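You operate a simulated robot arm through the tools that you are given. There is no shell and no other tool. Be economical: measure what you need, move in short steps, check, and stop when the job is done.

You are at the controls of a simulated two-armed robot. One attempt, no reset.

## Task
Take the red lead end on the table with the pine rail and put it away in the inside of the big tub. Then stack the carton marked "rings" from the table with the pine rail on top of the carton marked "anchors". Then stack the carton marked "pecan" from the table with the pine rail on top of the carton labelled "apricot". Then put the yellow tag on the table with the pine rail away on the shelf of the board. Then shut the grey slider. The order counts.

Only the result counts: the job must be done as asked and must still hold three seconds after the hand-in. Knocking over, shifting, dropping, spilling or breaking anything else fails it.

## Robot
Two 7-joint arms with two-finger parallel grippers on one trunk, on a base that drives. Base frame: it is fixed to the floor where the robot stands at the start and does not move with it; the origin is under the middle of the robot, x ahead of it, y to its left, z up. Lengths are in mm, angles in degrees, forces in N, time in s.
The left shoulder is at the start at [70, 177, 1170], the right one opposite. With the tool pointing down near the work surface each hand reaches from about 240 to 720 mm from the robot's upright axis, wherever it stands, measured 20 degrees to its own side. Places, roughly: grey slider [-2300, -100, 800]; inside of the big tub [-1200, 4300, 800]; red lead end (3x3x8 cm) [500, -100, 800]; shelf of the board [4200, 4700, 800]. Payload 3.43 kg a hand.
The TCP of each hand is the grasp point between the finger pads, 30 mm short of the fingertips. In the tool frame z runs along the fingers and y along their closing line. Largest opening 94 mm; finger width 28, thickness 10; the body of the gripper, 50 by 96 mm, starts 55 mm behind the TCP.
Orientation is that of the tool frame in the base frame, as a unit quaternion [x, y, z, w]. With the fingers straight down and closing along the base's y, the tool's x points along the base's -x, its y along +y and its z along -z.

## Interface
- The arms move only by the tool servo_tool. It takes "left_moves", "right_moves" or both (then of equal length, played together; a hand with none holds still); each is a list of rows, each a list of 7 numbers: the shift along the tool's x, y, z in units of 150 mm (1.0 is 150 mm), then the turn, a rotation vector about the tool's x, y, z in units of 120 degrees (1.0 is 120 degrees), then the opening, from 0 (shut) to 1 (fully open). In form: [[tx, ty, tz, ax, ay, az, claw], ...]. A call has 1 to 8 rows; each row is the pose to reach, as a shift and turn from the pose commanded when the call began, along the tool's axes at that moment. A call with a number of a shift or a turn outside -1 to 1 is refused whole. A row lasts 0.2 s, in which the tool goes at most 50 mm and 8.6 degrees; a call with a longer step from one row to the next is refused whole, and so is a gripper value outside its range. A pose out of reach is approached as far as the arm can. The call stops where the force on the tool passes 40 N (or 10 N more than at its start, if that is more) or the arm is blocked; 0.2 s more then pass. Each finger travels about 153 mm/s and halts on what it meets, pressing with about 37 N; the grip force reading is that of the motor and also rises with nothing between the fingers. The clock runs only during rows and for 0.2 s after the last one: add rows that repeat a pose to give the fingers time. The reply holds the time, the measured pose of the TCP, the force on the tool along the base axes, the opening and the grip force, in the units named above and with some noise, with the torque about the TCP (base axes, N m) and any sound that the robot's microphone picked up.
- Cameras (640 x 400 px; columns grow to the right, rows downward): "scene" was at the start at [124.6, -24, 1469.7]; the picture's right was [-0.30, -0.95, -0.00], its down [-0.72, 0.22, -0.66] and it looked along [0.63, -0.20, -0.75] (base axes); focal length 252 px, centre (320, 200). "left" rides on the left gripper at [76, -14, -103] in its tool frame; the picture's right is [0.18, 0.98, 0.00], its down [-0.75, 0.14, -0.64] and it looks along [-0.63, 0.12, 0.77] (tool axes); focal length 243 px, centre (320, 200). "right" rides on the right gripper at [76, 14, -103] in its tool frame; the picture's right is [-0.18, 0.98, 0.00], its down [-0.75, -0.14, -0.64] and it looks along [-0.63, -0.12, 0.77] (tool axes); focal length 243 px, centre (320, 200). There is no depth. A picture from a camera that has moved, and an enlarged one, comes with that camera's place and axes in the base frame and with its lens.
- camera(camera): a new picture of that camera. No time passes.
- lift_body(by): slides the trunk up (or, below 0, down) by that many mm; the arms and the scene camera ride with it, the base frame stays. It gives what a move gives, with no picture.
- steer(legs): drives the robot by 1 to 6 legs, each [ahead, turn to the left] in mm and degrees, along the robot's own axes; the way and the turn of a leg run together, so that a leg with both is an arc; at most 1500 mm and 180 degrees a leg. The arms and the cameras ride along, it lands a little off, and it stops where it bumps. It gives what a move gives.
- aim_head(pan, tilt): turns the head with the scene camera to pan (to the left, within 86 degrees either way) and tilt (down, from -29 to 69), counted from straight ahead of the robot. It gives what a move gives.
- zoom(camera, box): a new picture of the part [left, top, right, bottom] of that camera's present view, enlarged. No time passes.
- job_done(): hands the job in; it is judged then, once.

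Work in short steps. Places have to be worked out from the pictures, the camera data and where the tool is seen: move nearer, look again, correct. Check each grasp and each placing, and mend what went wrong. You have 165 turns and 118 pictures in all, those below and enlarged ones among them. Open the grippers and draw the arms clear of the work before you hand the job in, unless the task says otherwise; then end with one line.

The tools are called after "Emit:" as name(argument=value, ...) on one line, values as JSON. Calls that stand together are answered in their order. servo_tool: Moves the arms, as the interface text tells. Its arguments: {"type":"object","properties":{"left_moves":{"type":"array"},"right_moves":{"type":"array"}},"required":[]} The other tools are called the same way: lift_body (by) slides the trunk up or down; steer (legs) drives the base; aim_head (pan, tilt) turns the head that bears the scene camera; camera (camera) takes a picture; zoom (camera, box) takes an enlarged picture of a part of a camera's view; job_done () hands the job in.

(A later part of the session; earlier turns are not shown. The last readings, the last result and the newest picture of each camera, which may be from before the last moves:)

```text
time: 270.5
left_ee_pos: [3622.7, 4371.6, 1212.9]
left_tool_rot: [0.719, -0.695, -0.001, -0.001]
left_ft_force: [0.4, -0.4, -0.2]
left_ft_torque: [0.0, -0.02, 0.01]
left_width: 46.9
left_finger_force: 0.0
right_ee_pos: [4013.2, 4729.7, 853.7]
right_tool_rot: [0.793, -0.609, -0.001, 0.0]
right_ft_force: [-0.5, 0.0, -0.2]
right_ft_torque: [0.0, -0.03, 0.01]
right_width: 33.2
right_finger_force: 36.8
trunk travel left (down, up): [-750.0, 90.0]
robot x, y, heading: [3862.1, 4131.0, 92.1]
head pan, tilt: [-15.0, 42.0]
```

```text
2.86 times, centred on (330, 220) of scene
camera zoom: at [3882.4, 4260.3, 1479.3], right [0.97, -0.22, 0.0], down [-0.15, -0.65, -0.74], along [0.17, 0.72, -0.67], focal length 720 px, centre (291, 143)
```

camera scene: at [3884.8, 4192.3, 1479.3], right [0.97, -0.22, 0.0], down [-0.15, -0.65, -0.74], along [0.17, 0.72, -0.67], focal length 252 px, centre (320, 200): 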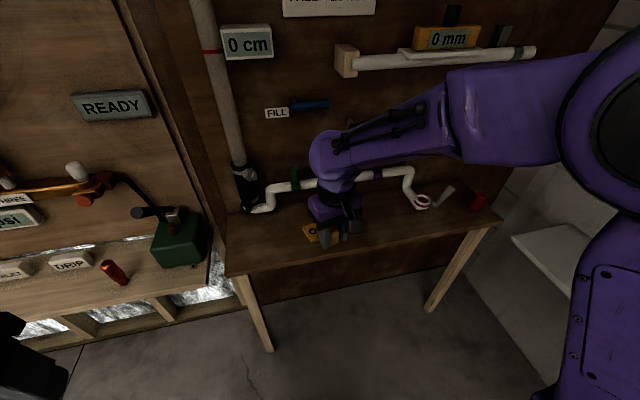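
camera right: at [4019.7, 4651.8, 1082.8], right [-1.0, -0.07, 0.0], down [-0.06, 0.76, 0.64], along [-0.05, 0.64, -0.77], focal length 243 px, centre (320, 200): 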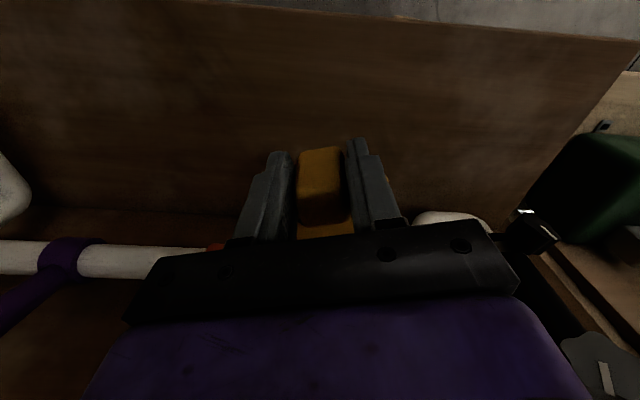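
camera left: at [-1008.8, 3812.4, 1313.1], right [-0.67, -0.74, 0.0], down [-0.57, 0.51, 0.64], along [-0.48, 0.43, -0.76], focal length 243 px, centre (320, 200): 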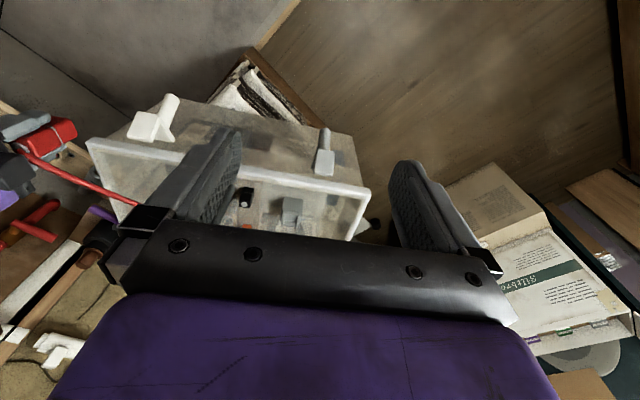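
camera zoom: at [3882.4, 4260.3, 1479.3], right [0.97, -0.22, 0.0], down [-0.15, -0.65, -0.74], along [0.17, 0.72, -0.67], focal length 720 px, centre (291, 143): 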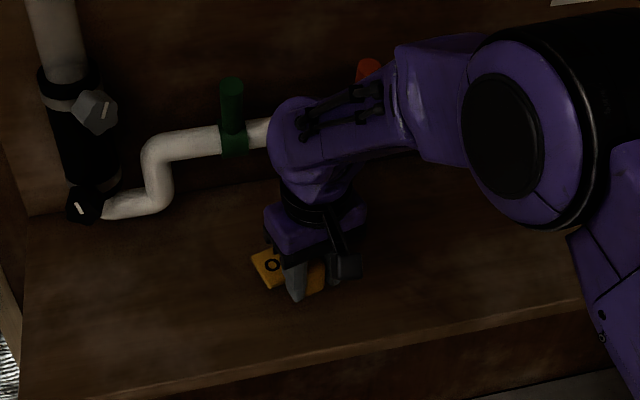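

Step down gently to contact.

Emit:
servo_tool(right_moves=[[0, 0, 0.04, 0, 0, 0, 0.1], [0, 0, 0.08, 0, 0, 0, 0.1], [0, 0, 0.11, 0, 0, 0, 0.1], [0, 0, 0.14, 0, 0, 0, 0.1]])

```text
time: 271.5
left_ee_pos: [3622.5, 4369.3, 1211.7]
left_tool_rot: [0.719, -0.695, -0.002, -0.002]
left_ft_force: [-0.7, -0.2, 0.3]
left_ft_torque: [0.01, 0.0, 0.0]
left_width: 46.8
left_finger_force: 0.0
right_ee_pos: [4015.9, 4730.9, 836.6]
right_tool_rot: [0.792, -0.61, -0.003, -0.004]
right_ft_force: [1.3, 0.7, 18.7]
right_ft_torque: [0.1, 0.04, -0.01]
right_width: 33.1
right_finger_force: 36.8
trunk travel left (down, up): [-750.0, 90.0]
robot x, y, heading: [3867.9, 4129.4, 91.8]
head pan, tilt: [-15.0, 42.0]
```

Resting on the shelf (19 N at z≈837). Relieve, open, and rise.

Emit:
servo_tool(right_moves=[[0, 0, -0.02, 0, 0, 0, 0.1], [0, 0, -0.02, 0, 0, 0, 0.4], [0, 0, -0.02, 0, 0, 0, 0.6], [0, 0, -0.02, 0, 0, 0, 0.6], [0, 0, -0.2, 0, 0, 0, 0.6], [0, 0, -0.5, 0, 0, 0, 0.6], [0, 0, -0.75, 0, 0, 0, 0.6], [0, 0, -1.0, 0, 0, 0, 0.6]])

Emit:
zoom(camera="scene", box=[240, 150, 420, 290])

```text
time: 273.3
left_ee_pos: [3623.2, 4370.2, 1212.1]
left_tool_rot: [0.719, -0.695, -0.001, -0.002]
left_ft_force: [1.2, -0.7, 1.4]
left_ft_torque: [-0.01, 0.01, 0.02]
left_width: 46.9
left_finger_force: 0.0
right_ee_pos: [4016.2, 4729.5, 982.8]
right_tool_rot: [0.793, -0.609, 0.0, -0.001]
right_ft_force: [0.3, -1.4, 0.6]
right_ft_torque: [0.04, 0.0, 0.01]
right_width: 56.5
right_finger_force: 0.0
trunk travel left (down, up): [-750.0, 90.0]
robot x, y, heading: [3870.0, 4129.4, 92.3]
head pan, tilt: [-15.0, 42.0]
```

```text
2.86 times, centred on (330, 220) of scene
camera zoom: at [3882.0, 4258.6, 1479.4], right [0.97, -0.22, 0.0], down [-0.15, -0.65, -0.74], along [0.17, 0.73, -0.67], focal length 720 px, centre (291, 143)
```

zoom: 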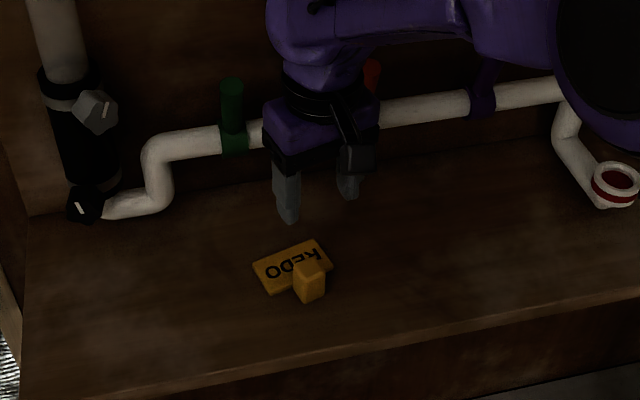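

The tag lies on the shelf. Retract the hand and back out south to the middle aisle, then face west and look.

Emit:
servo_tool(right_moves=[[0.1, 0, -0.2, 0, 0, 0, 0.6], [0.3, 0, -0.4, 0, 0, 0, 0.6], [0.55, 0, -0.6, 0, 0, 0, 0.6], [0.8, 0, -0.7, 0, 0, 0, 0.6], [1.0, 0, -0.7, 0, 0, 0, 0.6]])

Emit:
steer(legs=[[-1400, 0], [-1430, 0], [0, 88]])

Emit:
aim_head(pan=0, tilt=20)

Emit:
camera(camera="scene")

```text
time: 274.5
left_ee_pos: [3623.3, 4370.4, 1211.3]
left_tool_rot: [0.719, -0.695, -0.001, -0.001]
left_ft_force: [-0.5, 0.2, -0.7]
left_ft_torque: [-0.01, -0.02, -0.03]
left_width: 46.8
left_finger_force: 0.1
right_ee_pos: [4057.0, 4583.1, 1086.6]
right_tool_rot: [0.793, -0.61, -0.002, -0.001]
right_ft_force: [-1.2, -0.2, 0.0]
right_ft_torque: [0.04, -0.03, 0.02]
right_width: 56.3
right_finger_force: 0.2
trunk travel left (down, up): [-750.0, 90.0]
robot x, y, heading: [3868.1, 4127.1, 92.2]
head pan, tilt: [-15.0, 42.0]
```

```text
time: 292.0
left_ee_pos: [3643.9, 1076.6, 1212.3]
left_tool_rot: [1.0, -0.01, -0.001, 0.0]
left_ft_force: [-0.7, 0.2, 0.0]
left_ft_torque: [-0.03, 0.03, 0.01]
left_width: 46.8
left_finger_force: 0.0
right_ee_pos: [3455.4, 1522.3, 1086.1]
right_tool_rot: [0.995, 0.102, -0.001, 0.0]
right_ft_force: [0.1, -0.1, 0.1]
right_ft_torque: [-0.01, 0.04, 0.0]
right_width: 56.6
right_finger_force: 0.1
trunk travel left (down, up): [-750.0, 90.0]
robot x, y, heading: [3898.3, 1304.4, 179.0]
head pan, tilt: [-15.0, 42.0]
```

```text
time: 292.9
left_ee_pos: [3644.3, 1076.9, 1212.3]
left_tool_rot: [1.0, -0.01, -0.001, 0.0]
left_ft_force: [0.0, -0.8, -0.4]
left_ft_torque: [-0.02, 0.01, -0.02]
left_width: 47.0
left_finger_force: 0.1
right_ee_pos: [3454.8, 1521.0, 1086.0]
right_tool_rot: [0.995, 0.102, -0.001, -0.001]
right_ft_force: [1.3, 0.2, -0.1]
right_ft_torque: [-0.02, 0.0, 0.03]
right_width: 56.4
right_finger_force: 0.0
trunk travel left (down, up): [-750.0, 90.0]
robot x, y, heading: [3897.2, 1301.5, 179.1]
head pan, tilt: [0.0, 20.0]
```

```text
29 pictures are left
camera scene: at [3756.2, 1307.4, 1513.6], right [0.02, 1.0, 0.0], down [0.34, -0.01, -0.94], along [-0.94, 0.02, -0.34], focal length 252 px, centre (320, 200)
```

scene: 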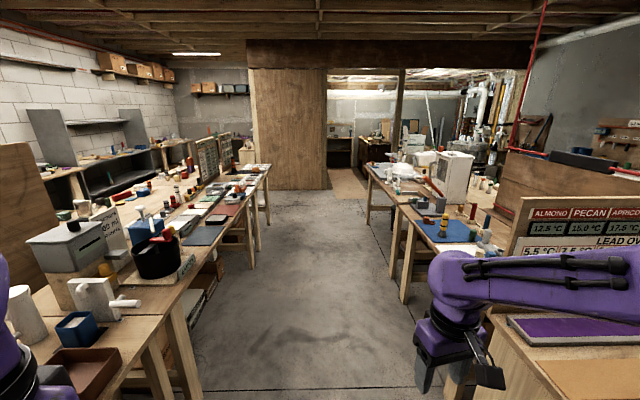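

The aisle is clear (y≈764–1817). Drive west to x≈-150, then south past the wall panel, and look west.

Emit:
steer(legs=[[1500, 0.5], [1500, 0], [1050, 0], [0, 90], [1500, 0], [350, 0]])

Emit:
steer(legs=[[0, -80]])

Emit:
camera(camera="scene")

```text
time: 324.6
left_ee_pos: [269.3, -699.6, 1212.2]
left_tool_rot: [0.69, 0.724, -0.002, 0.001]
left_ft_force: [-0.3, -0.1, 0.7]
left_ft_torque: [0.01, -0.02, -0.03]
left_width: 46.9
left_finger_force: 0.0
right_ee_pos: [-160.3, -916.9, 1085.5]
right_tool_rot: [0.604, 0.797, -0.002, 0.001]
right_ft_force: [0.1, 0.2, 0.0]
right_ft_torque: [0.01, -0.04, 0.01]
right_width: 56.4
right_finger_force: 0.0
trunk travel left (down, up): [-750.0, 90.0]
robot x, y, heading: [19.7, -462.8, -87.1]
head pan, tilt: [0.0, 20.0]
```

```text
time: 328.5
left_ee_pos: [-176.7, -740.4, 1211.4]
left_tool_rot: [0.995, 0.101, -0.001, 0.0]
left_ft_force: [0.6, -0.1, -0.4]
left_ft_torque: [0.04, 0.0, 0.02]
left_width: 46.9
left_finger_force: 0.1
right_ee_pos: [-459.3, -350.1, 1085.5]
right_tool_rot: [0.977, 0.213, -0.001, 0.0]
right_ft_force: [0.3, -0.3, -0.2]
right_ft_torque: [0.02, 0.02, 0.02]
right_width: 56.2
right_finger_force: 0.1
trunk travel left (down, up): [-750.0, 90.0]
robot x, y, heading: [22.3, -458.2, -168.1]
head pan, tilt: [0.0, 20.0]
```

```text
28 pictures are left
camera scene: at [-117.6, -490.9, 1513.6], right [-0.2, 0.98, 0.0], down [0.33, 0.07, -0.94], along [-0.92, -0.19, -0.34], focal length 252 px, centre (320, 200)
```

scene: 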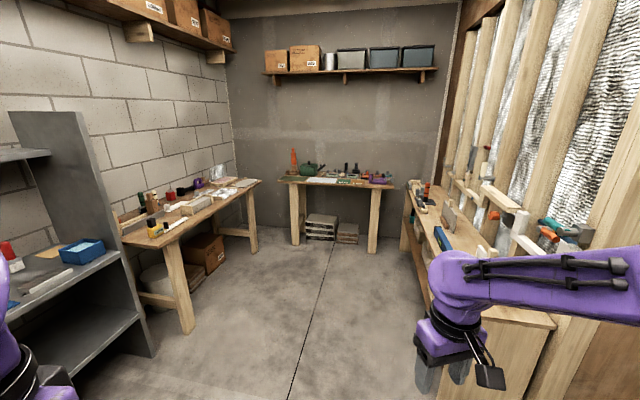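

The slider should be at the far end of the right-hand bench. Zoom in.

Emit:
zoom(camera="scene", box=[360, 130, 520, 250])

```text
3.33 times, centred on (440, 190) of scene
camera zoom: at [-117.6, -490.9, 1513.6], right [-0.2, 0.98, 0.0], down [0.33, 0.07, -0.94], along [-0.92, -0.19, -0.34], focal length 840 px, centre (-80, 233)
```

zoom: 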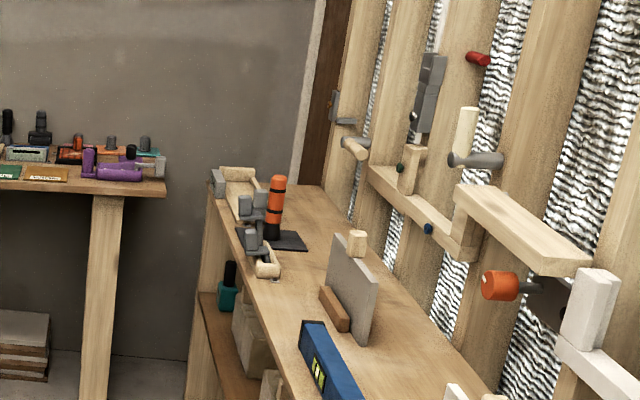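

It's a small wooden track fixture near (-2300,-100). Retract the right hand, then drive down the middle of this bay to x≈-2050 and turn to face that bench.

Emit:
servo_tool(right_moves=[[0.2, 0, 0, 0, 0, 0, 0.3], [0.45, 0, 0, 0, 0, 0, 0.3], [0.7, 0, 0, 0, 0, 0, 0.3], [0.95, 0, 0, 0, 0, 0, 0.3]])

Emit:
steer(legs=[[1400, 0], [0, -12], [650, 0], [0, -90]])

Emit:
aim_head(pan=20, tilt=42)

Emit:
camera(camera="scene")

```text
time: 329.5
left_ee_pos: [-175.4, -738.1, 1213.5]
left_tool_rot: [0.995, 0.101, -0.002, 0.001]
left_ft_force: [-0.2, 0.2, -0.3]
left_ft_torque: [0.0, 0.07, 0.03]
left_width: 47.0
left_finger_force: 0.0
right_ee_pos: [-329.0, -289.7, 1087.0]
right_tool_rot: [0.977, 0.212, -0.003, 0.001]
right_ft_force: [-0.2, -0.2, 0.5]
right_ft_torque: [-0.03, 0.04, 0.02]
right_width: 28.2
right_finger_force: 0.0
trunk travel left (down, up): [-750.0, 90.0]
robot x, y, heading: [22.5, -461.2, -168.1]
head pan, tilt: [0.0, 20.0]
```

```text
time: 344.2
left_ee_pos: [-2220.2, -483.3, 1211.4]
left_tool_rot: [0.708, -0.706, 0.0, -0.001]
left_ft_force: [0.3, 0.7, 0.7]
left_ft_torque: [-0.02, -0.02, 0.02]
left_width: 47.2
left_finger_force: 0.0
right_ee_pos: [-1750.4, -420.9, 1085.6]
right_tool_rot: [0.784, -0.621, -0.001, -0.001]
right_ft_force: [-0.5, -0.4, 0.5]
right_ft_torque: [0.02, 0.0, 0.01]
right_width: 28.1
right_finger_force: 0.0
trunk travel left (down, up): [-750.0, 90.0]
robot x, y, heading: [-1985.1, -736.1, 90.5]
head pan, tilt: [0.0, 20.0]
```

```text
time: 345.0
left_ee_pos: [-2221.0, -483.6, 1212.1]
left_tool_rot: [0.709, -0.705, -0.001, -0.001]
left_ft_force: [0.0, 0.2, 0.5]
left_ft_torque: [0.0, -0.02, 0.02]
left_width: 47.0
left_finger_force: 0.1
right_ee_pos: [-1750.5, -420.7, 1085.0]
right_tool_rot: [0.784, -0.621, 0.0, 0.0]
right_ft_force: [0.7, -0.1, -0.1]
right_ft_torque: [0.0, 0.0, 0.01]
right_width: 28.0
right_finger_force: 0.0
trunk travel left (down, up): [-750.0, 90.0]
robot x, y, heading: [-1982.3, -731.4, 90.5]
head pan, tilt: [20.0, 42.0]
```

```text
26 pictures are left
camera scene: at [-2014.5, -605.2, 1479.3], right [0.94, 0.35, 0.0], down [0.23, -0.63, -0.74], along [-0.26, 0.7, -0.67], focal length 252 px, centre (320, 200)
```

scene: 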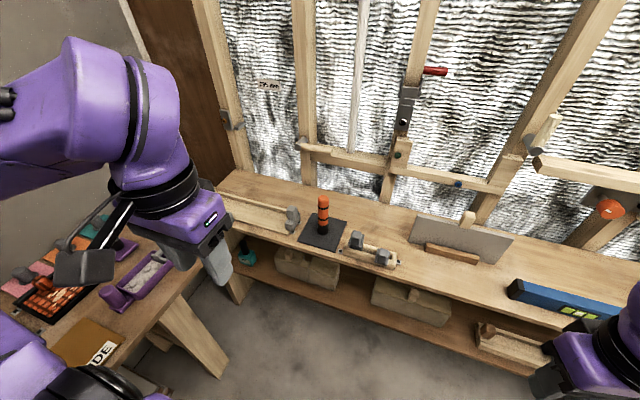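

Emit:
zoom(camera="scene", box=[200, 160, 420, 300])

```text
2.86 times, centred on (310, 230) of scene
camera zoom: at [-2014.5, -605.2, 1479.3], right [0.94, 0.35, 0.0], down [0.23, -0.63, -0.74], along [-0.26, 0.7, -0.67], focal length 720 px, centre (349, 114)
```

zoom: 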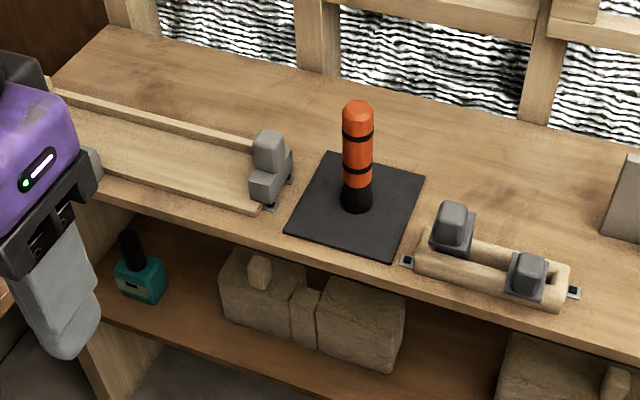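

The grey slider is a block with a knob on a track along the bench. Move the left hand aside to see the whole track.

Emit:
servo_tool(left_moves=[[0.05, -0.25, 0, 0, 0, 0, 0.5], [0.1, -0.5, 0, 0, 0, 0, 0.5], [0.15, -0.75, 0, 0, 0, 0, 0.5], [0.2, -1.0, 0, 0, 0, 0, 0.5]])

Emit:
aim_head(pan=32, tilt=45)

Emit:
zoom(camera="scene", box=[200, 120, 440, 290])

```text
time: 346.0
left_ee_pos: [-2065.3, -513.0, 1212.0]
left_tool_rot: [0.709, -0.705, -0.002, 0.0]
left_ft_force: [0.7, -1.0, -0.6]
left_ft_torque: [0.0, 0.03, -0.01]
left_width: 47.2
left_finger_force: 0.1
right_ee_pos: [-1748.2, -420.9, 1084.6]
right_tool_rot: [0.783, -0.621, -0.002, 0.0]
right_ft_force: [0.0, 0.1, 0.5]
right_ft_torque: [-0.02, 0.02, 0.01]
right_width: 28.4
right_finger_force: 0.1
trunk travel left (down, up): [-750.0, 90.0]
robot x, y, heading: [-1983.0, -731.6, 90.5]
head pan, tilt: [20.0, 42.0]
```

```text
time: 346.8
left_ee_pos: [-2068.2, -513.1, 1211.9]
left_tool_rot: [0.709, -0.705, -0.001, -0.001]
left_ft_force: [0.2, -0.4, -0.1]
left_ft_torque: [0.0, -0.01, 0.0]
left_width: 46.9
left_finger_force: 0.1
right_ee_pos: [-1751.0, -420.6, 1085.0]
right_tool_rot: [0.784, -0.621, -0.001, 0.0]
right_ft_force: [-0.3, 0.1, -0.2]
right_ft_torque: [-0.01, -0.02, -0.03]
right_width: 28.2
right_finger_force: 0.0
trunk travel left (down, up): [-750.0, 90.0]
robot x, y, heading: [-1983.1, -730.6, 90.1]
head pan, tilt: [32.0, 45.0]
```

```text
2.35 times, centred on (320, 205) of scene
camera zoom: at [-2029.2, -614.9, 1475.0], right [0.84, 0.54, 0.0], down [0.38, -0.6, -0.71], along [-0.38, 0.6, -0.71], focal length 593 px, centre (320, 188)
```

zoom: 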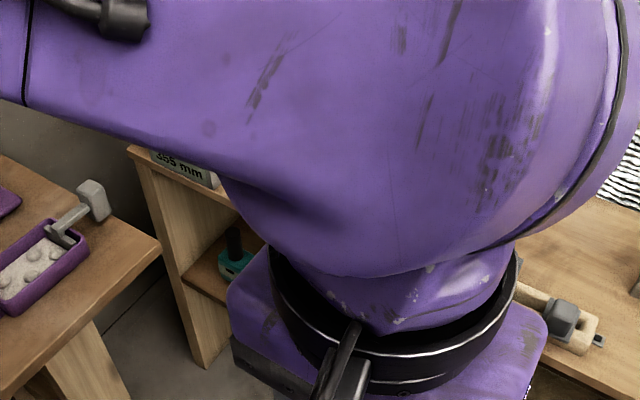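

A "355 mm" display suggests the gap; the track runs left from the slider at about (-2308,-87). I'll reposition nearer, at about (-2150,-480) heading 110°, for good left-arm reach and view.

Emit:
steer(legs=[[0, 33.5], [295, 0], [0, -13.5]])

Emit:
aim_head(pan=30, tilt=40)

Emit:
camera(camera="scene")

Emit:
camera(camera="left")

```text
time: 351.2
left_ee_pos: [-2297.1, -310.2, 1211.5]
left_tool_rot: [0.818, -0.575, -0.001, -0.001]
left_ft_force: [-0.3, -0.5, -0.6]
left_ft_torque: [-0.01, 0.0, -0.01]
left_width: 46.9
left_finger_force: 0.1
right_ee_pos: [-2027.1, -117.7, 1085.8]
right_tool_rot: [0.877, -0.481, 0.0, 0.0]
right_ft_force: [0.9, 0.2, 0.0]
right_ft_torque: [0.0, 0.03, 0.0]
right_width: 28.1
right_finger_force: 0.0
trunk travel left (down, up): [-750.0, 90.0]
robot x, y, heading: [-2141.0, -488.8, 109.7]
head pan, tilt: [32.0, 45.0]
```

```text
time: 351.8
left_ee_pos: [-2295.8, -310.6, 1211.8]
left_tool_rot: [0.818, -0.575, -0.002, -0.001]
left_ft_force: [0.5, 0.3, 0.3]
left_ft_torque: [0.01, 0.01, -0.02]
left_width: 47.1
left_finger_force: 0.1
right_ee_pos: [-2027.7, -118.5, 1084.8]
right_tool_rot: [0.877, -0.481, -0.001, 0.0]
right_ft_force: [0.7, -0.7, 0.5]
right_ft_torque: [0.0, -0.05, 0.04]
right_width: 28.3
right_finger_force: 0.0
trunk travel left (down, up): [-750.0, 90.0]
robot x, y, heading: [-2146.6, -487.3, 110.0]
head pan, tilt: [30.0, 40.0]
```

```text
23 pictures are left
camera scene: at [-2226.3, -389.0, 1482.2], right [0.64, 0.76, 0.0], down [0.49, -0.41, -0.77], along [-0.59, 0.49, -0.64], focal length 252 px, centre (320, 200)
```

scene: 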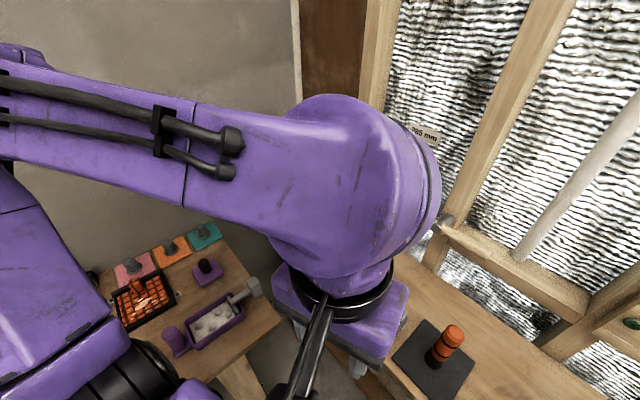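

```text
22 pictures are left
camera left: at [-2256.8, -379.0, 1313.2], right [-0.86, -0.5, 0.0], down [-0.39, 0.66, 0.64], along [-0.33, 0.56, -0.77], focal length 243 px, centre (320, 200)
```

left: 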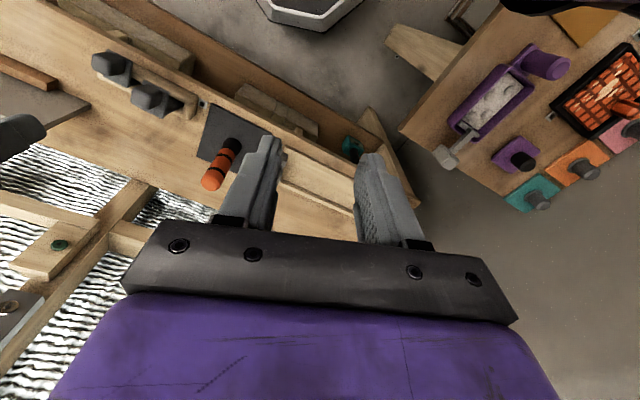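

The bench/track extends left to x≈-2700, so shutting means pushing the slider left ~355 mm. I'll close the left gripper and bring it toward the slider's right side at height, perpendicular to the track.

Emit:
servo_tool(left_moves=[[-0.2, -0.13, 0.1, 0, 0, 0.027, 0.2], [-0.4, -0.26, 0.2, 0, 0, 0.054, 0], [-0.6, -0.39, 0.3, 0, 0, 0.082, 0], [-0.8, -0.52, 0.4, 0, 0, 0.109, 0]])

Emit:
camera(camera="left")

Emit:
camera(camera="scene")

```text
time: 352.8
left_ee_pos: [-2259.1, -166.8, 1149.7]
left_tool_rot: [0.747, -0.665, -0.001, 0.0]
left_ft_force: [-0.2, 0.0, -0.3]
left_ft_torque: [-0.03, 0.0, 0.0]
left_width: 0.0
left_finger_force: 33.1
right_ee_pos: [-2025.2, -115.2, 1083.5]
right_tool_rot: [0.877, -0.48, -0.001, 0.0]
right_ft_force: [-0.6, 0.1, 0.0]
right_ft_torque: [-0.02, 0.02, 0.01]
right_width: 28.1
right_finger_force: 0.1
trunk travel left (down, up): [-750.0, 90.0]
robot x, y, heading: [-2143.4, -489.9, 109.7]
head pan, tilt: [30.0, 40.0]
```

```text
21 pictures are left
camera left: at [-2234.9, -241.8, 1252.3], right [-0.96, -0.3, 0.0], down [-0.22, 0.73, 0.64], along [-0.19, 0.61, -0.77], focal length 243 px, centre (320, 200)
```

left: 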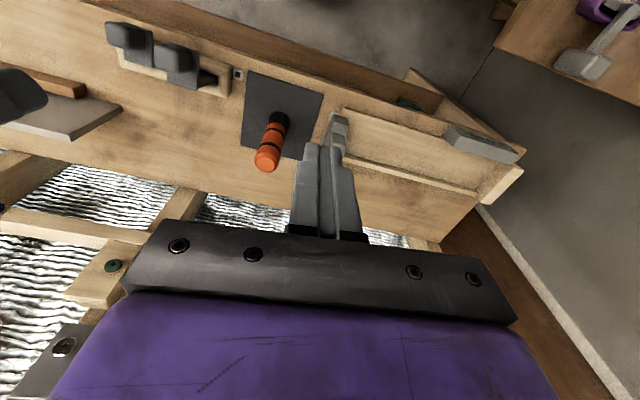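

```text
20 pictures are left
camera scene: at [-2225.1, -386.1, 1482.1], right [0.65, 0.76, 0.0], down [0.49, -0.42, -0.77], along [-0.59, 0.49, -0.64], focal length 252 px, centre (320, 200)
```

scene: 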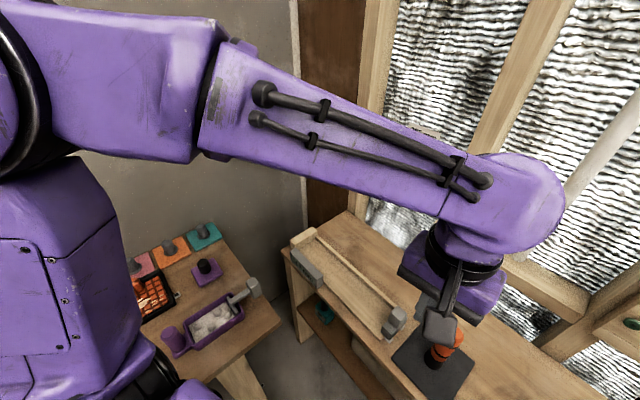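

Now the whole track is visible: fixed grey end on the left, grey slider at the right end. Zoom for detail.

Emit:
zoom(camera="left", box=[220, 50, 540, 230])

Emit:
zoom(camera="scene", box=[270, 200, 480, 370])

```text
2.00 times, centred on (380, 140) of left
camera zoom: at [-2234.9, -241.8, 1252.3], right [-0.96, -0.3, 0.0], down [-0.22, 0.73, 0.64], along [-0.19, 0.61, -0.77], focal length 485 px, centre (200, 320)
```

zoom: 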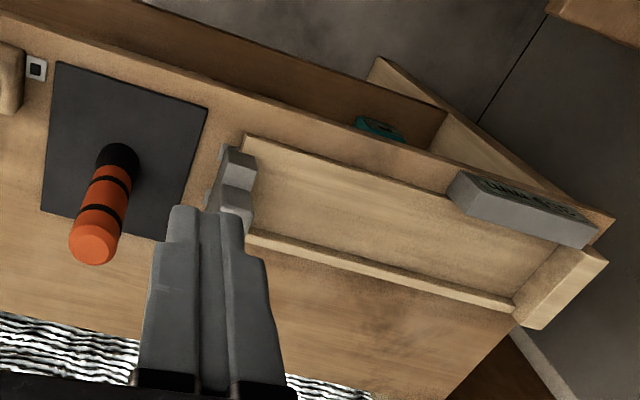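

```text
2.35 times, centred on (375, 285) of scene
camera zoom: at [-2225.1, -386.1, 1482.1], right [0.65, 0.76, 0.0], down [0.49, -0.42, -0.77], along [-0.59, 0.49, -0.64], focal length 593 px, centre (191, 0)
```

zoom: 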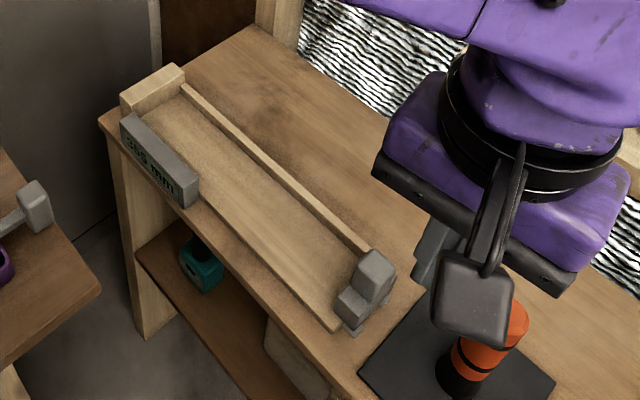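

Bottle top (~950) is close to the slider's right side, so I'll turn the left hand a further 90° so its narrow side lies along the track, staying high.

Emit:
servo_tool(left_moves=[[0, 0, 0, 0, 0, 0.068, 0], [0, 0, 0, 0, 0, 0.136, 0], [0, 0, 0, 0, 0, 0.204, 0], [0, 0, 0, 0, 0, 0.272, 0], [0, 0, 0, 0, 0, 0.34, 0], [0, 0, 0, 0, 0, 0.408, 0], [0, 0, 0, 0, 0, 0.476, 0], [0, 0, 0, 0, 0, 0.544, 0]])

```text
time: 354.6
left_ee_pos: [-2263.5, -171.8, 1152.7]
left_tool_rot: [-0.269, 0.963, 0.001, -0.001]
left_ft_force: [-0.1, 0.2, -0.1]
left_ft_torque: [-0.01, 0.03, 0.01]
left_width: 0.2
left_finger_force: 32.6
right_ee_pos: [-2026.7, -117.6, 1085.3]
right_tool_rot: [0.877, -0.48, 0.0, 0.0]
right_ft_force: [-0.7, -0.2, 0.8]
right_ft_torque: [0.0, -0.01, 0.03]
right_width: 28.1
right_finger_force: 0.0
trunk travel left (down, up): [-750.0, 90.0]
robot x, y, heading: [-2141.2, -492.3, 110.2]
head pan, tilt: [30.0, 40.0]
```

Emit:
servo_tool(left_moves=[[-0.07, 0.153, 0.23, 0, 0, 0.051, 0], [-0.14, 0.305, 0.46, 0, 0, 0.102, 0], [-0.21, 0.458, 0.69, 0, 0, 0.153, 0], [-0.28, 0.61, 0.92, 0, 0, 0.204, 0]])

Emit:
zoom(camera="scene", box=[280, 210, 470, 370])

Emit:
camera(camera="left")

```text
time: 355.6
left_ee_pos: [-2276.0, -69.9, 1013.1]
left_tool_rot: [-0.058, 0.998, 0.0, 0.0]
left_ft_force: [0.3, -0.1, 0.1]
left_ft_torque: [-0.01, 0.01, 0.02]
left_width: 0.0
left_finger_force: 33.1
right_ee_pos: [-2026.5, -115.0, 1084.1]
right_tool_rot: [0.877, -0.48, -0.001, 0.001]
right_ft_force: [-1.2, 0.7, 0.5]
right_ft_torque: [-0.02, 0.0, -0.01]
right_width: 27.9
right_finger_force: 0.0
trunk travel left (down, up): [-750.0, 90.0]
robot x, y, heading: [-2145.1, -486.8, 110.0]
head pan, tilt: [30.0, 40.0]
```

```text
2.50 times, centred on (375, 290) of scene
camera zoom: at [-2226.7, -386.0, 1482.0], right [0.64, 0.76, 0.0], down [0.49, -0.42, -0.77], along [-0.59, 0.49, -0.64], focal length 630 px, centre (182, -25)
```

zoom: 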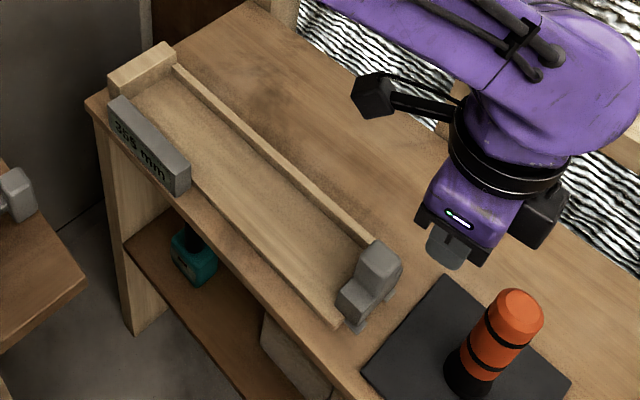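

```text
16 pictures are left
camera left: at [-2350.3, -94.2, 1115.5], right [-0.3, 0.95, 0.0], down [0.73, 0.23, 0.64], along [0.61, 0.19, -0.77], focal length 243 px, centre (320, 200)
```

left: 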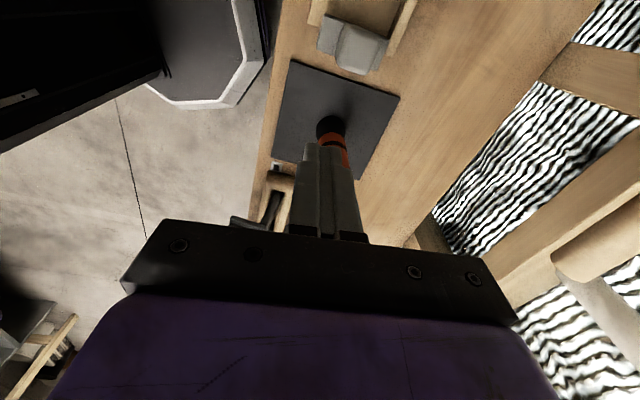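

Slider's right face is at x≈-2312, y≈-85…-35. Descend on its right side to z≈875 (bottle 15 mm clear).

Emit:
servo_tool(left_moves=[[0.028, 0.05, 0.1, 0, 0, 0, 0], [0.028, 0.05, 0.4, 0, 0, 0, 0], [0.028, 0.05, 0.7, 0, 0, 0, 0], [0.028, 0.05, 0.91, 0, 0, 0, 0]])

Emit:
zoom(camera="scene", box=[280, 210, 470, 370])

```text
time: 356.6
left_ee_pos: [-2282.8, -63.1, 877.7]
left_tool_rot: [-0.059, 0.998, 0.001, -0.001]
left_ft_force: [0.5, 0.6, -0.5]
left_ft_torque: [-0.01, 0.01, 0.02]
left_width: 0.0
left_finger_force: 32.8
right_ee_pos: [-2025.9, -117.9, 1085.7]
right_tool_rot: [0.877, -0.48, -0.001, 0.0]
right_ft_force: [-0.6, 0.2, 1.1]
right_ft_torque: [0.0, 0.0, -0.02]
right_width: 28.4
right_finger_force: 0.0
trunk travel left (down, up): [-750.0, 90.0]
robot x, y, heading: [-2143.1, -487.3, 109.8]
head pan, tilt: [30.0, 40.0]
```

```text
2.50 times, centred on (375, 290) of scene
camera zoom: at [-2226.7, -387.9, 1482.2], right [0.64, 0.76, 0.0], down [0.49, -0.42, -0.77], along [-0.59, 0.49, -0.64], focal length 630 px, centre (182, -25)
```

zoom: 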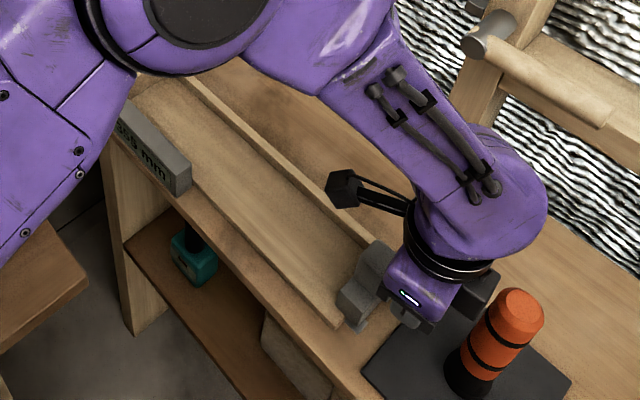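

Positioned beside the slider. Push left along the track, first 100 mm.

Emit:
servo_tool(left_moves=[[0.1, 0, 0, 0, 0, 0, 0], [0.2, 0, 0, 0, 0, 0, 0], [0.3, 0, 0, 0, 0, 0, 0], [0.4, 0, 0, 0, 0, 0, 0], [0.5, 0, 0, 0, 0, 0, 0], [0.6, 0, 0, 0, 0, 0, 0], [0.7, 0, 0, 0, 0, 0, 0]])

Emit:
zoom(camera="scene", box=[280, 210, 470, 370])

```text
time: 358.2
left_ee_pos: [-2385.1, -77.5, 878.2]
left_tool_rot: [-0.06, 0.998, 0.0, 0.0]
left_ft_force: [-1.2, 0.9, -0.1]
left_ft_torque: [-0.01, 0.0, 0.0]
left_width: 0.3
left_finger_force: 33.4
right_ee_pos: [-2026.7, -118.5, 1086.1]
right_tool_rot: [0.877, -0.48, -0.001, -0.001]
right_ft_force: [-0.3, 0.2, 0.0]
right_ft_torque: [-0.02, 0.0, 0.0]
right_width: 28.0
right_finger_force: 0.0
trunk travel left (down, up): [-750.0, 90.0]
robot x, y, heading: [-2147.1, -488.3, 109.9]
head pan, tilt: [30.0, 40.0]
```

```text
2.50 times, centred on (375, 290) of scene
camera zoom: at [-2227.5, -389.0, 1482.1], right [0.64, 0.76, 0.0], down [0.49, -0.41, -0.77], along [-0.59, 0.49, -0.64], focal length 630 px, centre (182, -25)
```

zoom: 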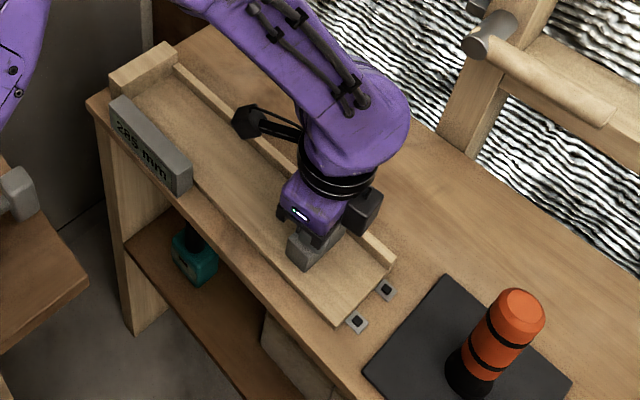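

The slider moves freely and the display dropped. Continue.

Emit:
servo_tool(left_moves=[[0.12, 0, 0, 0, 0, 0, 0], [0.24, 0, 0, 0, 0, 0, 0], [0.36, 0, 0, 0, 0, 0, 0], [0.48, 0, 0, 0, 0, 0, 0], [0.6, 0, 0, 0, 0, 0, 0], [0.72, 0, 0, 0, 0, 0, 0], [0.84, 0, 0, 0, 0, 0, 0], [0.96, 0, 0, 0, 0, 0, 0]])

Emit:
zoom(camera="scene", box=[260, 190, 450, 350])

```text
time: 360.0
left_ee_pos: [-2528.5, -92.8, 878.5]
left_tool_rot: [-0.06, 0.998, 0.0, 0.0]
left_ft_force: [0.5, -0.1, 0.0]
left_ft_torque: [0.02, -0.04, 0.0]
left_width: 0.2
left_finger_force: 33.1
right_ee_pos: [-2026.8, -118.6, 1085.0]
right_tool_rot: [0.877, -0.48, 0.0, 0.0]
right_ft_force: [0.4, -0.6, 0.2]
right_ft_torque: [-0.03, -0.01, 0.0]
right_width: 28.2
right_finger_force: 0.1
trunk travel left (down, up): [-750.0, 90.0]
robot x, y, heading: [-2146.1, -489.3, 109.9]
head pan, tilt: [30.0, 40.0]
```

```text
2.50 times, centred on (355, 270) of scene
camera zoom: at [-2227.6, -389.0, 1482.2], right [0.64, 0.76, 0.0], down [0.49, -0.41, -0.77], along [-0.59, 0.49, -0.64], focal length 630 px, centre (232, 25)
```

zoom: 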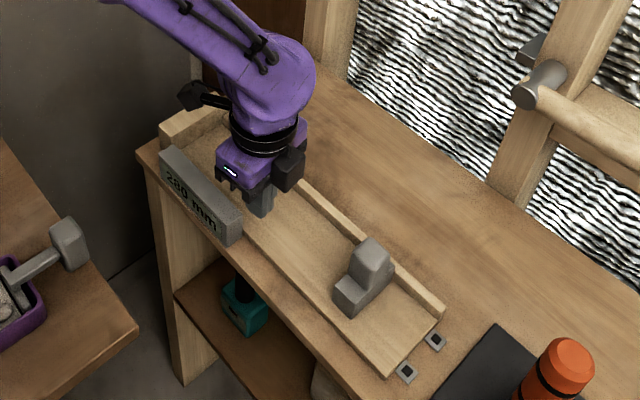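

The fingers slipped past: slider stopped at 260 mm. Raise the hand and look back at the slider to get its exact shape and line.

Emit:
servo_tool(left_moves=[[0, 0, -0.3, 0, 0, 0, 0], [0, 0, -0.6, 0, 0, 0, 0], [0, 0, -0.85, 0, 0, 0, 0]])

Emit:
zoom(camera="left", box=[220, 40, 460, 220])

Emit:
zoom(camera="scene", box=[300, 230, 440, 350])

```text
time: 360.8
left_ee_pos: [-2529.5, -95.4, 1009.0]
left_tool_rot: [-0.059, 0.998, 0.001, -0.001]
left_ft_force: [0.5, 0.1, -0.2]
left_ft_torque: [0.01, 0.02, -0.05]
left_width: 0.0
left_finger_force: 33.2
right_ee_pos: [-2026.7, -118.3, 1084.9]
right_tool_rot: [0.877, -0.48, -0.001, -0.001]
right_ft_force: [0.3, 0.0, 0.1]
right_ft_torque: [-0.04, -0.01, -0.03]
right_width: 28.0
right_finger_force: 0.1
trunk travel left (down, up): [-750.0, 90.0]
robot x, y, heading: [-2143.2, -489.3, 110.2]
head pan, tilt: [30.0, 40.0]
```

```text
2.22 times, centred on (340, 130) of left
camera zoom: at [-2602.2, -119.3, 1111.3], right [-0.3, 0.95, 0.0], down [0.73, 0.23, 0.64], along [0.61, 0.19, -0.77], focal length 539 px, centre (276, 356)
```

zoom: 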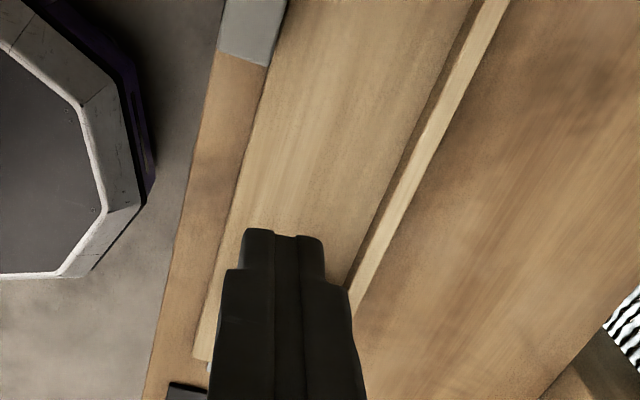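

```text
3.33 times, centred on (370, 290) of scene
camera zoom: at [-2226.1, -389.3, 1482.2], right [0.64, 0.76, 0.0], down [0.49, -0.41, -0.77], along [-0.59, 0.49, -0.64], focal length 840 px, centre (153, -100)
```

zoom: 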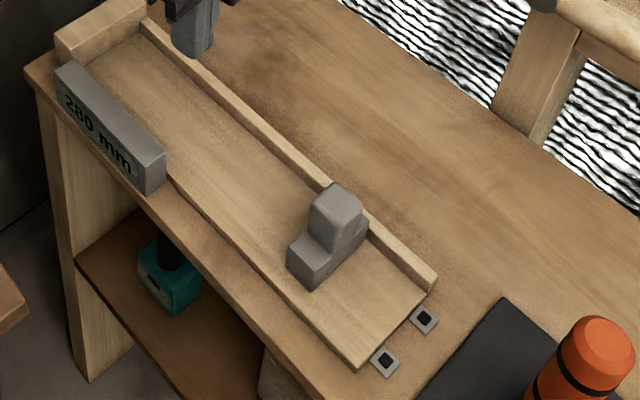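

The track is nearly parallel to x; slider's low part tops at ~846, tall part ~868 at y≈-70…-35; its right face is now x≈-2388 (reading 280 mm). Re-approach on its right, lower and better centred, with fingers spread a little.

Emit:
servo_tool(left_moves=[[-0.25, 0.06, 0, 0, 0, 0.015, 0.2], [-0.5, 0.12, 0, 0, 0, 0.03, 0.2], [-0.75, 0.2, 0, 0, 0, 0.045, 0.2], [-0.95, 0.2, 0, 0, 0, 0.045, 0.2]])

```text
time: 361.8
left_ee_pos: [-2387.5, -46.5, 1008.9]
left_tool_rot: [-0.013, 1.0, 0.001, -0.001]
left_ft_force: [0.4, 0.2, -0.2]
left_ft_torque: [-0.04, 0.0, -0.02]
left_width: 18.9
left_finger_force: 0.0
right_ee_pos: [-2024.9, -118.7, 1085.0]
right_tool_rot: [0.877, -0.481, -0.002, 0.001]
right_ft_force: [1.0, 0.5, -0.2]
right_ft_torque: [-0.02, 0.03, -0.03]
right_width: 28.4
right_finger_force: 0.1
trunk travel left (down, up): [-750.0, 90.0]
robot x, y, heading: [-2143.0, -486.5, 110.0]
head pan, tilt: [30.0, 40.0]
```

Emit:
servo_tool(left_moves=[[-0.213, -0.057, 0, 0, 0, 0, 0.2], [-0.213, -0.057, 0.3, 0, 0, 0, 0.2], [-0.213, -0.057, 0.6, 0, 0, 0, 0.2], [-0.213, -0.057, 0.85, 0, 0, 0, 0.2], [-0.213, -0.057, 0.99, 0, 0, 0, 0.2]])

Emit:
zoom(camera="scene", box=[300, 220, 440, 340])

```text
time: 363.0
left_ee_pos: [-2356.4, -53.2, 853.8]
left_tool_rot: [-0.012, 1.0, 0.0, -0.001]
left_ft_force: [-0.1, 0.1, -0.2]
left_ft_torque: [0.0, -0.01, -0.01]
left_width: 18.6
left_finger_force: 0.1
right_ee_pos: [-2027.1, -117.2, 1085.6]
right_tool_rot: [0.877, -0.48, -0.001, -0.001]
right_ft_force: [-0.9, -0.1, 0.1]
right_ft_torque: [-0.04, -0.05, -0.01]
right_width: 28.3
right_finger_force: 0.0
trunk travel left (down, up): [-750.0, 90.0]
robot x, y, heading: [-2142.9, -488.9, 110.0]
head pan, tilt: [30.0, 40.0]
```

```text
3.33 times, centred on (370, 280) of scene
camera zoom: at [-2227.1, -388.1, 1482.2], right [0.64, 0.76, 0.0], down [0.49, -0.42, -0.77], along [-0.59, 0.49, -0.64], focal length 840 px, centre (153, -67)
```

zoom: 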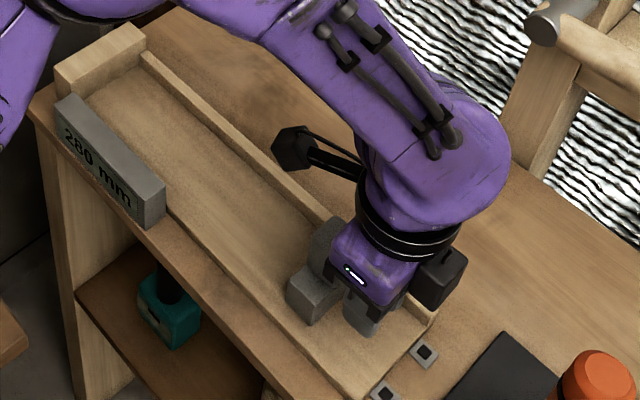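

Fingers are beside the slider inside the channel. Push 140 mm left.

Emit:
servo_tool(left_moves=[[0.12, 0, 0, 0, 0, 0, 0.2], [0.24, 0, 0, 0, 0, 0, 0.2], [0.36, 0, 0, 0, 0, 0, 0.2], [0.48, 0, 0, 0, 0, 0, 0.2], [0.6, 0, 0, 0, 0, 0, 0.2], [0.72, 0, 0, 0, 0, 0, 0.2], [0.84, 0, 0, 0, 0, 0, 0.2], [0.95, 0, 0, 0, 0, 0, 0.2]])

Emit:
zoom(camera="scene", box=[280, 200, 440, 340])

```text
time: 364.4
left_ee_pos: [-2449.0, -55.4, 858.0]
left_tool_rot: [-0.008, 1.0, 0.002, 0.006]
left_ft_force: [12.1, -0.1, 7.3]
left_ft_torque: [0.08, 0.33, -0.23]
left_width: 18.7
left_finger_force: 0.0
right_ee_pos: [-2023.7, -119.1, 1085.5]
right_tool_rot: [0.876, -0.482, -0.003, 0.0]
right_ft_force: [-0.7, 0.6, -0.1]
right_ft_torque: [-0.04, -0.03, -0.02]
right_width: 27.9
right_finger_force: 0.0
trunk travel left (down, up): [-750.0, 90.0]
robot x, y, heading: [-2143.2, -490.2, 109.8]
head pan, tilt: [30.0, 40.0]
stopped in row 6 (left hand): the force on the tool passed its limit (the readings are from after the stop); the commanded pose is now the measured one
```

```text
2.86 times, centred on (360, 270) of scene
camera zoom: at [-2224.1, -388.7, 1482.5], right [0.65, 0.76, 0.0], down [0.49, -0.42, -0.77], along [-0.58, 0.5, -0.64], focal length 720 px, centre (206, 0)
```

zoom: 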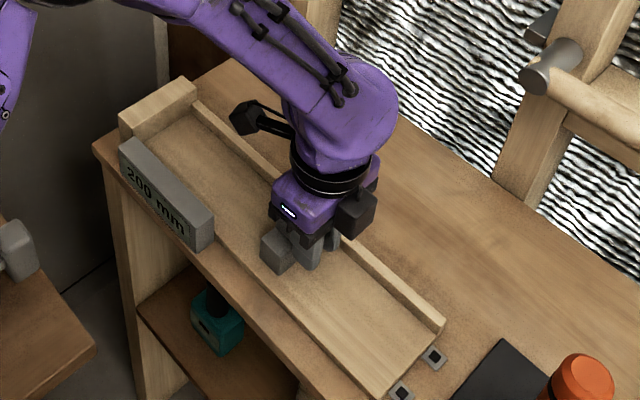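

Reading is 200 mm; a force spike stopped it. Raise a few mm and continue more slowly.

Emit:
servo_tool(left_moves=[[-0.03, 0, -0.03, 0, 0, 0, 0.2], [0.05, 0, -0.03, 0, 0, 0, 0.2], [0.12, 0, -0.03, 0, 0, 0, 0.2], [0.19, 0, -0.03, 0, 0, 0, 0.2], [0.26, 0, -0.03, 0, 0, 0, 0.2], [0.33, 0, -0.03, 0, 0, 0, 0.2], [0.4, 0, -0.03, 0, 0, 0, 0.2], [0.47, 0, -0.03, 0, 0, 0, 0.2]])

```text
time: 365.1
left_ee_pos: [-2449.4, -54.5, 860.8]
left_tool_rot: [-0.002, 1.0, 0.0, 0.013]
left_ft_force: [22.8, 0.2, 6.6]
left_ft_torque: [0.06, 0.45, -0.4]
left_width: 18.4
left_finger_force: 0.1
right_ee_pos: [-2022.4, -119.0, 1085.0]
right_tool_rot: [0.876, -0.483, -0.002, 0.0]
right_ft_force: [-1.0, -0.1, 0.7]
right_ft_torque: [0.01, -0.04, -0.02]
right_width: 28.4
right_finger_force: 0.1
trunk travel left (down, up): [-750.0, 90.0]
robot x, y, heading: [-2145.0, -487.2, 109.3]
head pan, tilt: [30.0, 40.0]
stopped in row 3 (left hand): the force on the tool passed its limit (the readings are from after the stop); the commanded pose is now the measured one
```

Torque shows only the rear finger is pushing (skewing the slider). Back off, close the fingers, shift 8 mm toward the front, and push on the slider's middle.

Emit:
servo_tool(left_moves=[[-0.1, 0, 0, 0, 0, 0, 0.2], [-0.1, -0.055, 0.02, 0, 0, 0, 0], [-0.1, -0.055, 0.02, 0, 0, 0, 0], [-0.03, -0.055, 0.02, 0, 0, 0, 0], [0.04, -0.055, 0.02, 0, 0, 0, 0], [0.11, -0.056, 0.02, 0, 0, 0, 0], [0.18, -0.057, 0.02, 0, 0, 0, 0], [0.25, -0.058, 0.02, 0, 0, 0, 0]])

Emit:
zoom(camera="scene", box=[280, 200, 400, 300])

```text
time: 366.4
left_ee_pos: [-2449.3, -63.1, 855.7]
left_tool_rot: [0.0, 1.0, 0.0, 0.017]
left_ft_force: [25.7, 2.4, 3.4]
left_ft_torque: [-0.13, 0.55, -0.13]
left_width: 0.0
left_finger_force: 32.9
right_ee_pos: [-2021.3, -119.1, 1085.6]
right_tool_rot: [0.875, -0.484, -0.002, 0.001]
right_ft_force: [-1.1, 0.3, 0.8]
right_ft_torque: [-0.02, -0.04, 0.03]
right_width: 28.3
right_finger_force: 0.2
trunk travel left (down, up): [-750.0, 90.0]
robot x, y, heading: [-2144.8, -493.1, 109.0]
head pan, tilt: [30.0, 40.0]
stopped in row 6 (left hand): the force on the tool passed its limit (the readings are from after the stop); the commanded pose is now the measured one
```

```text
4.00 times, centred on (340, 250) of scene
camera zoom: at [-2222.4, -389.0, 1482.7], right [0.65, 0.76, 0.0], down [0.48, -0.42, -0.77], along [-0.58, 0.5, -0.64], focal length 1007 px, centre (240, 0)
```

zoom: 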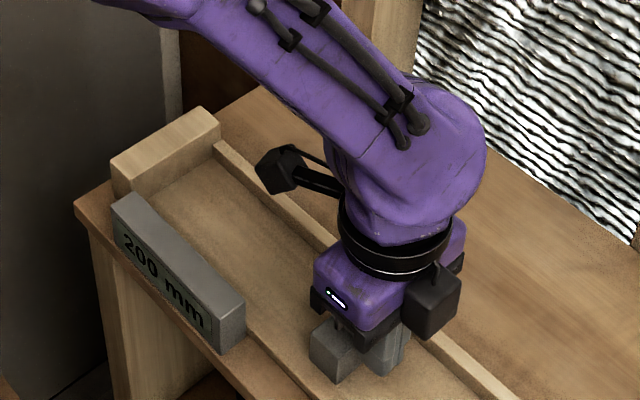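

Stops consistently at 200 mm, with contact high on the slider (z≈877), which may tip and bind it. Back off, tilt the fingers so the tips lead and push low, and see whether it moves.

Emit:
servo_tool(left_moves=[[-0.1, 0, 0, 0, 0, 0, 0], [-0.1, 0, 0.0, 0, 0.06, 0, 0], [-0.1, 0, 0.03, 0, 0.06, 0, 0], [-0.06, 0, 0.03, 0, 0.06, 0, 0], [-0.02, 0, 0.03, 0, 0.06, 0, 0], [0.03, 0, 0.03, 0, 0.06, 0, 0], [0.08, 0, 0.03, 0, 0.06, 0, 0], [0.13, 0, 0.03, 0, 0.06, 0, 0]])

```text
time: 368.0
left_ee_pos: [-2449.0, -63.6, 850.3]
left_tool_rot: [0.001, 0.999, 0.0, -0.04]
left_ft_force: [23.0, -0.3, 6.0]
left_ft_torque: [-0.19, -0.38, 0.03]
left_width: 0.1
left_finger_force: 33.1
right_ee_pos: [-2022.8, -121.8, 1085.4]
right_tool_rot: [0.875, -0.485, -0.002, 0.0]
right_ft_force: [-0.5, 0.9, 0.3]
right_ft_torque: [-0.02, -0.04, -0.02]
right_width: 28.1
right_finger_force: 0.1
trunk travel left (down, up): [-750.0, 90.0]
robot x, y, heading: [-2144.0, -486.4, 108.7]
head pan, tilt: [30.0, 40.0]
stopped in row 7 (left hand): the force on the tool passed its limit (the readings are from after the stop); the commanded pose is now the measured one
```

Same stop point again regardless of how I push. Raise the hand clear and inspect the channel.

Emit:
servo_tool(left_moves=[[-0.15, 0, 0, 0, -0.03, 0, 0], [-0.25, 0, -0.2, 0, -0.06, 0, 0], [-0.3, 0, -0.5, 0, -0.06, 0, 0], [-0.3, 0, -0.8, 0, -0.06, 0, 0], [-0.3, 0, -1.0, 0, -0.06, 0, 0]])

Emit:
zoom(camera="scene", box=[260, 190, 400, 320])

```text
time: 369.2
left_ee_pos: [-2397.2, -65.4, 996.7]
left_tool_rot: [0.001, 1.0, -0.002, 0.021]
left_ft_force: [0.8, 0.4, -0.7]
left_ft_torque: [0.02, 0.0, 0.02]
left_width: 0.1
left_finger_force: 32.9
right_ee_pos: [-2022.2, -120.7, 1086.0]
right_tool_rot: [0.875, -0.484, -0.002, 0.001]
right_ft_force: [0.4, -0.3, 0.8]
right_ft_torque: [0.01, -0.02, 0.01]
right_width: 28.2
right_finger_force: 0.1
trunk travel left (down, up): [-750.0, 90.0]
robot x, y, heading: [-2145.6, -491.3, 109.0]
head pan, tilt: [30.0, 40.0]
```

```text
3.08 times, centred on (330, 255) of scene
camera zoom: at [-2224.6, -389.0, 1482.2], right [0.66, 0.76, 0.0], down [0.49, -0.42, -0.77], along [-0.58, 0.5, -0.64], focal length 775 px, centre (289, 31)
```

zoom: 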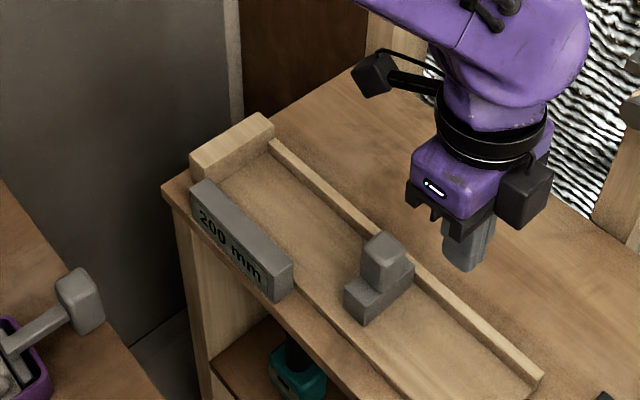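

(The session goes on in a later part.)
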